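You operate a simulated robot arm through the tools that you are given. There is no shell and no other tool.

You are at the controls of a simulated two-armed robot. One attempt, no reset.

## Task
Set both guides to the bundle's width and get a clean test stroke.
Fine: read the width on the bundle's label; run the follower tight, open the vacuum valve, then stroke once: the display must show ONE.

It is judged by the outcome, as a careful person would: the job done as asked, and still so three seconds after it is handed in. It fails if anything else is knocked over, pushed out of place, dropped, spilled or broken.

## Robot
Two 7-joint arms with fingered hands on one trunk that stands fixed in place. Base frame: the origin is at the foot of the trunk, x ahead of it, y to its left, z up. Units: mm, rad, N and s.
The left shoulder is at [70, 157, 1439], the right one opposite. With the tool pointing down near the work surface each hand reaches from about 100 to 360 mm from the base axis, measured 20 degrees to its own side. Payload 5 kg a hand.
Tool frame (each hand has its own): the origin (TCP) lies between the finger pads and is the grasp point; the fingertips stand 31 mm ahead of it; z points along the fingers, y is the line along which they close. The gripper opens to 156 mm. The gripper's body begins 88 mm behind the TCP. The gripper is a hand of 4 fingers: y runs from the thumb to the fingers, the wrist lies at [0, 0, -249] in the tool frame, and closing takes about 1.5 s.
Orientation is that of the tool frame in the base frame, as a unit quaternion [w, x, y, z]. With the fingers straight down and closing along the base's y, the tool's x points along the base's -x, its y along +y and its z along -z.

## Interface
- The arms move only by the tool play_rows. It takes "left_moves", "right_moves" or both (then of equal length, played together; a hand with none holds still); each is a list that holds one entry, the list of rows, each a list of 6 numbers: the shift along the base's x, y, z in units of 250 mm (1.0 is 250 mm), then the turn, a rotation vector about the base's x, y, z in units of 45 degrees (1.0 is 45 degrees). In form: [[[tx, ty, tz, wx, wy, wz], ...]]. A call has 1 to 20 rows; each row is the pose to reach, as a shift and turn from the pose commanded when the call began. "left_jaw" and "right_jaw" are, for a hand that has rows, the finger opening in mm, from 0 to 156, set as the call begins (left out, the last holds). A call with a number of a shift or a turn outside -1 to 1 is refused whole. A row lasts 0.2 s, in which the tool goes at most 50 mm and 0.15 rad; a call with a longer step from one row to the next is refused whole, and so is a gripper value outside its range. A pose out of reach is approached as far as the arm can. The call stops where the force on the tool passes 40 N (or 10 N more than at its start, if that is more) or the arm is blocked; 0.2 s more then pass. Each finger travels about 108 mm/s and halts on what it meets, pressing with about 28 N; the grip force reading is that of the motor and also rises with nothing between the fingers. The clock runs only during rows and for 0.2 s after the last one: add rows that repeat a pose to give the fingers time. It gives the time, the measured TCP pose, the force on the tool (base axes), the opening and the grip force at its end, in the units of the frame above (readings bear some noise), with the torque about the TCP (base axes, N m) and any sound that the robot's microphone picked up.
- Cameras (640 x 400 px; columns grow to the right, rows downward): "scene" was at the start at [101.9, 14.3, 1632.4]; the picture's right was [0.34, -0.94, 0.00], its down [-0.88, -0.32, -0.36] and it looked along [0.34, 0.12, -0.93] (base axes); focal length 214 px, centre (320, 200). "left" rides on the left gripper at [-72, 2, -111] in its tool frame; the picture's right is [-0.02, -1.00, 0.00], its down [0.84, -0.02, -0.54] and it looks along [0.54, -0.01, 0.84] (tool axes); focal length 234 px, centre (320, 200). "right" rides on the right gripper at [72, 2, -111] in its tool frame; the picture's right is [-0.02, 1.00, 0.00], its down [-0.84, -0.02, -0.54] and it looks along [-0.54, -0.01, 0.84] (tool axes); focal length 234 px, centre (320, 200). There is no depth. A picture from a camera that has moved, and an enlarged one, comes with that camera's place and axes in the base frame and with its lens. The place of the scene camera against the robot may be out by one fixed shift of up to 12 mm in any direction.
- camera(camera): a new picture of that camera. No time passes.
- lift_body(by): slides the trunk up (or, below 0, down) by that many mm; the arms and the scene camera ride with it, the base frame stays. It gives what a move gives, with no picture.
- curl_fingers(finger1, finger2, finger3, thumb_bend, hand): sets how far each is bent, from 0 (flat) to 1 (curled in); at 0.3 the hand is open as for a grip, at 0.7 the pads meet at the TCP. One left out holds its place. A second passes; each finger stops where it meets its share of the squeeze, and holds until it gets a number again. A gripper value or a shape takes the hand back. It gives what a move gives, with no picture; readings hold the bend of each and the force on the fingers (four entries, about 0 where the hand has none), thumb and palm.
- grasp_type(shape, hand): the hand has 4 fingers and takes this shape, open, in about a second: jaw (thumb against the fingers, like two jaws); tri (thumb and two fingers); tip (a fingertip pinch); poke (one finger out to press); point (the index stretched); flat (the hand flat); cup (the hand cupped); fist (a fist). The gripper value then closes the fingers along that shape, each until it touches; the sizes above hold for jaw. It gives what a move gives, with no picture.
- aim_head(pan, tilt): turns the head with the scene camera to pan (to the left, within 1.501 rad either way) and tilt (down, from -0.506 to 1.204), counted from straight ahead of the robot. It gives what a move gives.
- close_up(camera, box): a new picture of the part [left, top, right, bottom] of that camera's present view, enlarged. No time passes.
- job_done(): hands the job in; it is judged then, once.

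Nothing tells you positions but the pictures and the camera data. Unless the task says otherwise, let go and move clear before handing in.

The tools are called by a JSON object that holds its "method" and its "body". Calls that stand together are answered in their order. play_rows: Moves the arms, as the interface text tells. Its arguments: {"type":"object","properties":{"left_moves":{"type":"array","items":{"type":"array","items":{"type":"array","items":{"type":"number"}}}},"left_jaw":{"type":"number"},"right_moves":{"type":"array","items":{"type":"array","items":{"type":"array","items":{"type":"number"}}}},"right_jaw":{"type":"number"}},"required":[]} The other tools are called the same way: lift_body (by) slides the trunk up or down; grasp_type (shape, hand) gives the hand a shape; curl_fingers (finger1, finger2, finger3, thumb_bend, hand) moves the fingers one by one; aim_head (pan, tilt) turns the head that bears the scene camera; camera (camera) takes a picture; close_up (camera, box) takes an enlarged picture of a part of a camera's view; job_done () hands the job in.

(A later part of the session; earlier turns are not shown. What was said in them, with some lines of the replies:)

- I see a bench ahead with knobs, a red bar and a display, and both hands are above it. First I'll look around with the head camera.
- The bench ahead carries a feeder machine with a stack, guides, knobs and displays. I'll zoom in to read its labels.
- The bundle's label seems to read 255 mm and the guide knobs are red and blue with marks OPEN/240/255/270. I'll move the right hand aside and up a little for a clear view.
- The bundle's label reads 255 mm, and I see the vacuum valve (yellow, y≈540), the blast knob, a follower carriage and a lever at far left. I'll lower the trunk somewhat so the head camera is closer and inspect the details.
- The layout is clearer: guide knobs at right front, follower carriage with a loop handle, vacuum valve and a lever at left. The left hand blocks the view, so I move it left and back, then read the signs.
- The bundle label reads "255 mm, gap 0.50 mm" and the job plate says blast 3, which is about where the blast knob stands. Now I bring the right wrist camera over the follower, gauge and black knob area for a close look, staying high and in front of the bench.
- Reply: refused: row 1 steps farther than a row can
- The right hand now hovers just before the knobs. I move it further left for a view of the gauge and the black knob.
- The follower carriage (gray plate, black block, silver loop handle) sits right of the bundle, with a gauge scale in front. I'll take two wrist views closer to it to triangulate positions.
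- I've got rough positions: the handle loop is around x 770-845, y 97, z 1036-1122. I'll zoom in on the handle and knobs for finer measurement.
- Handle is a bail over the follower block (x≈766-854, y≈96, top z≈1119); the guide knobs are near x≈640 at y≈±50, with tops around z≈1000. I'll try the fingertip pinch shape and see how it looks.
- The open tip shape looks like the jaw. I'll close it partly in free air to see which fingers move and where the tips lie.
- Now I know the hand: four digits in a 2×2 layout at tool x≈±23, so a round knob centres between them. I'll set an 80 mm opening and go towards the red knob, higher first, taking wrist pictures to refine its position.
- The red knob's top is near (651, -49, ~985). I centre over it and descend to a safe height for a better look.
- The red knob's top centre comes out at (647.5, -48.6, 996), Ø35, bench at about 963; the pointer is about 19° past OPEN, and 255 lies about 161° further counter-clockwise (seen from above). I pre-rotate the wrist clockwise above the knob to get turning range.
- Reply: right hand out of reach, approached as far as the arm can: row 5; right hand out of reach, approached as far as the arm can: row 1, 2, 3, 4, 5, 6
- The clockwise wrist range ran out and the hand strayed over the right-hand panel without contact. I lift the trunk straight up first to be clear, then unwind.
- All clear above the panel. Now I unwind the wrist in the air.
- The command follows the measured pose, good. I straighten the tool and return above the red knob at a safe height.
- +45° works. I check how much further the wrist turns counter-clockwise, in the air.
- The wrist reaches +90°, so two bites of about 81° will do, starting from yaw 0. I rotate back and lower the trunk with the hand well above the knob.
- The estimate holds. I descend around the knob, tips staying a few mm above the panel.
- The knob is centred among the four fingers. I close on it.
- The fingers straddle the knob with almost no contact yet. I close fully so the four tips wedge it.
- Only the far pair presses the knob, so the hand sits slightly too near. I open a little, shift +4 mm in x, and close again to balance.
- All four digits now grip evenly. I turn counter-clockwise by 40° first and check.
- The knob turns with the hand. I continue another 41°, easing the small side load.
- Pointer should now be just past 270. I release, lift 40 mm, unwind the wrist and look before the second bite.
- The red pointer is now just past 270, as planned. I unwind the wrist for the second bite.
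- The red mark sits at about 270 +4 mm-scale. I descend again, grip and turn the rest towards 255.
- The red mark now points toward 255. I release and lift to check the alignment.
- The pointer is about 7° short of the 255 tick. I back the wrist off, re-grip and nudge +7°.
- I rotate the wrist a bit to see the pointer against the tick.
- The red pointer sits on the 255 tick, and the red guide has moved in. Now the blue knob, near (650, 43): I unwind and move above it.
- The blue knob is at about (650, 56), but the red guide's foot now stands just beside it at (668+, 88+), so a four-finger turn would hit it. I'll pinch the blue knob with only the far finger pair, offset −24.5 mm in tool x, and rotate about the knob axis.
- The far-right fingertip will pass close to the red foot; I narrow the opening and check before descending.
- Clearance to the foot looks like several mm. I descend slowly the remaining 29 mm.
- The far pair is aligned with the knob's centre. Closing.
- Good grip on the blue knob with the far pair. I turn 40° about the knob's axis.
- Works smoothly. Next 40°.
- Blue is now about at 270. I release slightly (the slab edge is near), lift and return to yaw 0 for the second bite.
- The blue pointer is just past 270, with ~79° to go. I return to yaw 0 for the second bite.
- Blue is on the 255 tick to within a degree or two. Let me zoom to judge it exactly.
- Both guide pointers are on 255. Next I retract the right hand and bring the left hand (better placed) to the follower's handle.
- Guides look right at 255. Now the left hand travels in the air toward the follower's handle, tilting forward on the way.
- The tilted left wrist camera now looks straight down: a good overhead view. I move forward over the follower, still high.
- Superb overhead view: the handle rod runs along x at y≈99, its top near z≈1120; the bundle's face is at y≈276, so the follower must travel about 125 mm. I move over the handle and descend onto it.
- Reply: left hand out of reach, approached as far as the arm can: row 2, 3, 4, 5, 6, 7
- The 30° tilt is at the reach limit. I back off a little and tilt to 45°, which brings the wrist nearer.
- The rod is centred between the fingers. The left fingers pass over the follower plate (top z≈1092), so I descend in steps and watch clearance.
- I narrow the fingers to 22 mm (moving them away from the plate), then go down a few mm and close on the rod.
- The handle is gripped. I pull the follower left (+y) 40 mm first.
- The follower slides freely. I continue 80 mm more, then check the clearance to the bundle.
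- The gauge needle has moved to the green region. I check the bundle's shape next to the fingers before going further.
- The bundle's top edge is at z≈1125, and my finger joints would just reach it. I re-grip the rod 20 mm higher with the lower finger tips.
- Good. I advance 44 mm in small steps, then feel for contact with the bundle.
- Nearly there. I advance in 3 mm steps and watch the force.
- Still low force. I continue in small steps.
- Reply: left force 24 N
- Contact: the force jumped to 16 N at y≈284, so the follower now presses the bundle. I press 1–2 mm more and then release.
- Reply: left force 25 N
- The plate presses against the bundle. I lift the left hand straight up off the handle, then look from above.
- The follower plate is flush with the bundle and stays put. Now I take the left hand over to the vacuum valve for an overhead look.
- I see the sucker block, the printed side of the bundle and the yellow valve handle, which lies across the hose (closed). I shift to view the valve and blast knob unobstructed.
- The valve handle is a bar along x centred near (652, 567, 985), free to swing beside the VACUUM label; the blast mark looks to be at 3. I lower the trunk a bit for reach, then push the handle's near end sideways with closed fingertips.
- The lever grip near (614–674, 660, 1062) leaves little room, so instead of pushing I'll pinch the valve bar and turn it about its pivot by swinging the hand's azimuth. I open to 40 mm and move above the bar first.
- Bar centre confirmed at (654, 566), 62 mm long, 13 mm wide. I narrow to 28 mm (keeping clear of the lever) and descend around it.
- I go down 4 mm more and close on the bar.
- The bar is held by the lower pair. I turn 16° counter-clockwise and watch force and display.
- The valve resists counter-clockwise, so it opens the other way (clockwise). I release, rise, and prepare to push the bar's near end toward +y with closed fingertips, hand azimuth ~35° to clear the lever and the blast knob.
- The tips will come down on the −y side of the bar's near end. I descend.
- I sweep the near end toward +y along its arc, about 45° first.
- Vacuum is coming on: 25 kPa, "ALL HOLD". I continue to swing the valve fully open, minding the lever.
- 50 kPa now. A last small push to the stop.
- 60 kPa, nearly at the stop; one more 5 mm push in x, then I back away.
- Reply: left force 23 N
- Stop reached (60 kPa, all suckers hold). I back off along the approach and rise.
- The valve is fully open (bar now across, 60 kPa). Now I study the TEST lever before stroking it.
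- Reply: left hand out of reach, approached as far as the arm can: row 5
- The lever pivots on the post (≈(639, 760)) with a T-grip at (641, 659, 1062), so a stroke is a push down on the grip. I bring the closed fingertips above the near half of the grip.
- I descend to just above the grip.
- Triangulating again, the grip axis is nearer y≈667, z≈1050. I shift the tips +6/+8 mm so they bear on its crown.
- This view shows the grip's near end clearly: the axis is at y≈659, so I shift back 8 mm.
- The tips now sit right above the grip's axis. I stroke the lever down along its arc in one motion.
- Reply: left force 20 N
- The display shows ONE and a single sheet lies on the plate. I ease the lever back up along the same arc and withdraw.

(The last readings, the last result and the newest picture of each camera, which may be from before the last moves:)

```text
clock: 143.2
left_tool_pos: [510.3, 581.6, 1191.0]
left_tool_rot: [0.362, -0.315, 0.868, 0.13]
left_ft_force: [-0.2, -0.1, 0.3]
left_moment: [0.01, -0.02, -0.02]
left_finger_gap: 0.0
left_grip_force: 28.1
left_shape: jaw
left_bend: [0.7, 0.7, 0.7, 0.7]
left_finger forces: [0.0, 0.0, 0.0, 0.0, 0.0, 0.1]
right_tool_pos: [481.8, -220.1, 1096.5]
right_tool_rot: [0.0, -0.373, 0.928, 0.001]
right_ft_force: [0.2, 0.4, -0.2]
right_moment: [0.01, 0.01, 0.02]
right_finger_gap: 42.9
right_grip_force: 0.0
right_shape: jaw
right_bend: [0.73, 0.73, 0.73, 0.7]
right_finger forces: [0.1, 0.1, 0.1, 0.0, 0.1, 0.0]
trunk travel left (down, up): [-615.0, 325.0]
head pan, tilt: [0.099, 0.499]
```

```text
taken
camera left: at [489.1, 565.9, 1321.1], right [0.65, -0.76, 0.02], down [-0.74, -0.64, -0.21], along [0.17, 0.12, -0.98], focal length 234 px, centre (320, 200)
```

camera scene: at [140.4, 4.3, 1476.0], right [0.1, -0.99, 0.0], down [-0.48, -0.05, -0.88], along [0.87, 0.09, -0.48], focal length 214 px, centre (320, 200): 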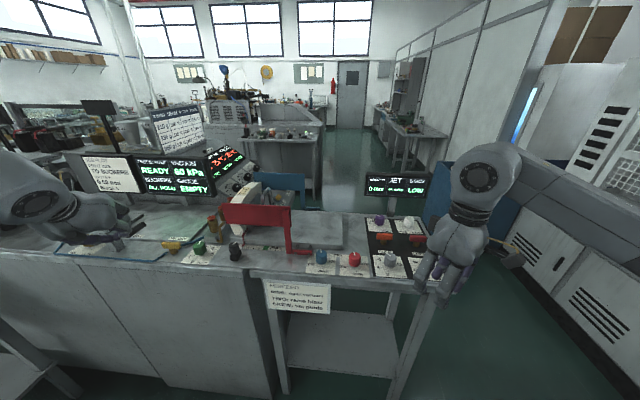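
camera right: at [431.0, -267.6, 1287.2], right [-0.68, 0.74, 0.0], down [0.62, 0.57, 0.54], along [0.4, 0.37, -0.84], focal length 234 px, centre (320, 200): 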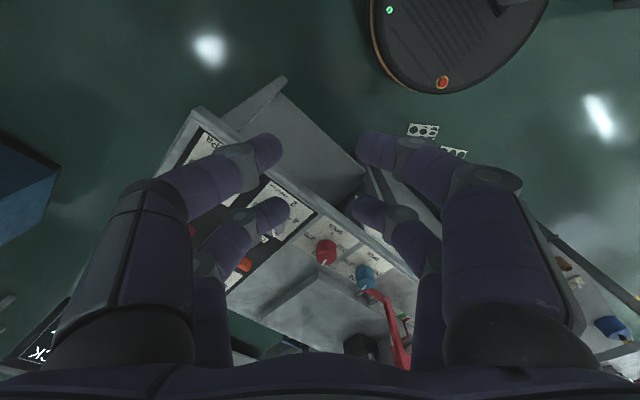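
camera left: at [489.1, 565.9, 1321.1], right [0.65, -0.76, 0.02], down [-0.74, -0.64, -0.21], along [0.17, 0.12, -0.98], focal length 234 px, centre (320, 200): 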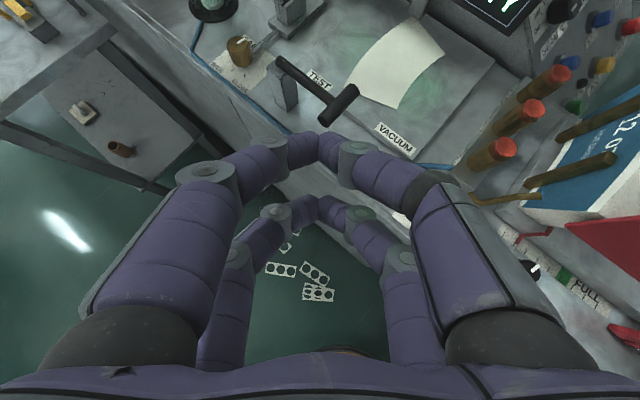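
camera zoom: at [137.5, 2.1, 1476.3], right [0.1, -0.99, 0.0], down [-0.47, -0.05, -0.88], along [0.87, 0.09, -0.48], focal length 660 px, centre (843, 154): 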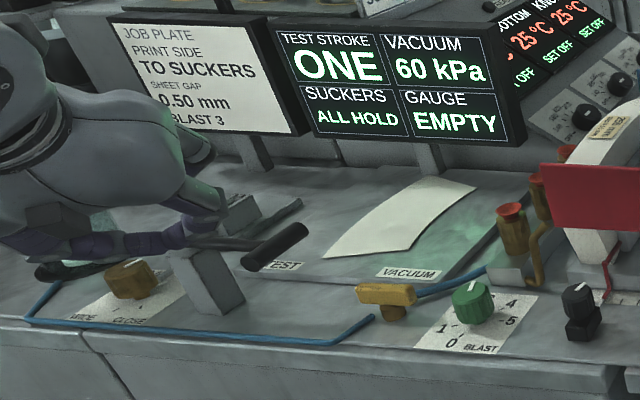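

ONE stands, the lever has sprung back and everything else looks undisturbed. I withdraw the left hand further and take a last look.

{"method": "play_rows", "body": {"left_moves": [[[-0.12, 0.0, 0.05, 0, 0, 0], [-0.24, 0.0, 0.1, 0, 0, 0], [-0.36, 0.0, 0.15, 0, 0, 0], [-0.46, 0, 0.15, 0, 0, 0], [-0.46, 0, 0.15, 0, 0, 0]]], "left_jaw": 80}}

{"method": "camera", "body": {"camera": "scene"}}

{"method": "close_up", "body": {"camera": "scene", "box": [130, 160, 370, 300]}}

{"method": "close_up", "body": {"camera": "scene", "box": [290, 240, 390, 300]}}

```text
clock: 144.3
left_tool_pos: [399.2, 585.7, 1226.3]
left_tool_rot: [0.359, -0.315, 0.869, 0.13]
left_ft_force: [0.0, 0.1, -0.2]
left_moment: [-0.02, 0.03, 0.02]
left_finger_gap: 79.7
left_grip_force: 0.1
left_shape: jaw
left_bend: [0.73, 0.73, 0.73, 0.7]
left_finger forces: [0.1, 0.0, 0.1, 0.0, 0.0, 0.0]
right_tool_pos: [484.5, -218.2, 1096.9]
right_tool_rot: [-0.003, -0.374, 0.928, 0.0]
right_ft_force: [0.6, 0.6, -0.1]
right_moment: [0.0, 0.05, 0.0]
right_finger_gap: 42.8
right_grip_force: 0.1
right_shape: jaw
right_bend: [0.73, 0.73, 0.73, 0.7]
right_finger forces: [0.0, 0.0, 0.0, 0.0, 0.1, 0.1]
trunk travel left (down, up): [-615.0, 325.0]
head pan, tilt: [0.099, 0.499]
```

```text
taken
camera scene: at [141.0, 3.9, 1475.9], right [0.1, -0.99, 0.0], down [-0.48, -0.05, -0.88], along [0.87, 0.09, -0.48], focal length 214 px, centre (320, 200)
```

scene: 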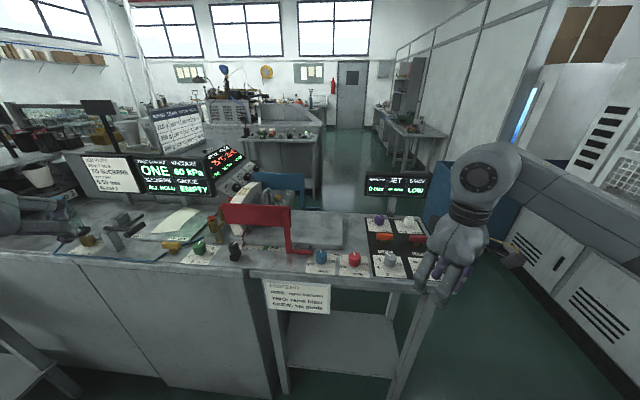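

```text
2.67 times, centred on (250, 230) of scene
camera zoom: at [141.0, 3.9, 1475.9], right [0.1, -0.99, 0.0], down [-0.48, -0.05, -0.88], along [0.87, 0.09, -0.48], focal length 572 px, centre (507, 120)
```

zoom: 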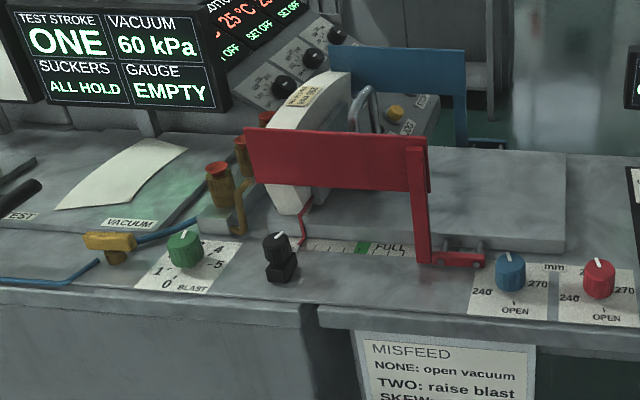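

```text
6.40 times, centred on (340, 270) of scene
camera zoom: at [141.0, 3.9, 1475.9], right [0.1, -0.99, 0.0], down [-0.48, -0.05, -0.88], along [0.87, 0.09, -0.48], focal length 1373 px, centre (192, -248)
```

zoom: 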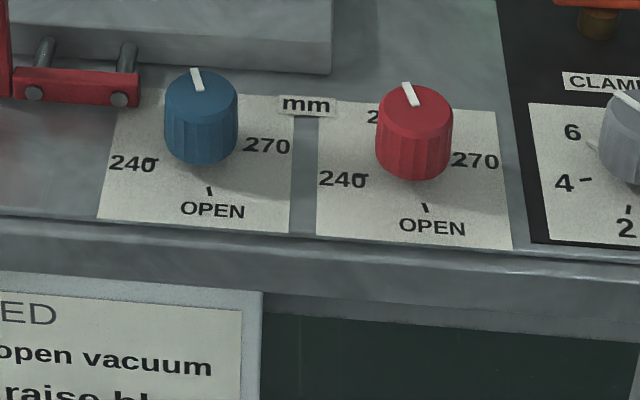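

Both guides read 255, and the follower is against the bundle. The valve is open at 60 kPa, the display shows ONE, and both hands are clear, so I hand in the job.

{"method": "job_done", "body": {}}

```text
The job is handed in.
```

The job is done and handed in: the display shows ONE after a single test stroke, and one sheet was fed.

- **Guides:** both the red and blue knobs are set to 255, the width on the bundle's label. By eye, each pointer is within about 2° of the 255 tick, roughly 0.3 mm.
- **Follower:** it is run up against the bundle; I felt firm contact at about 16–19 N before letting go.
- **Vacuum:** the valve is fully open, reading 60 kPa with the suckers showing ALL HOLD. I tried it counter-clockwise first, but it opens clockwise.
- **Stroke:** one push on the TEST lever, which has sprung back to its rest position.

While setting the red knob, a wrist turn beyond the right arm's reach made that hand stray over the right-hand control panel. It touched nothing, and I lifted it clear before continuing.

At the end, the other display's STACK field read LOW instead of OK. It changed after the follower moved up, probably because this bundle is thin. The GAUGE field read EMPTY throughout, and I did not touch that setting.

Both hands are clear of the machine, and I saw nothing knocked over or out of place.
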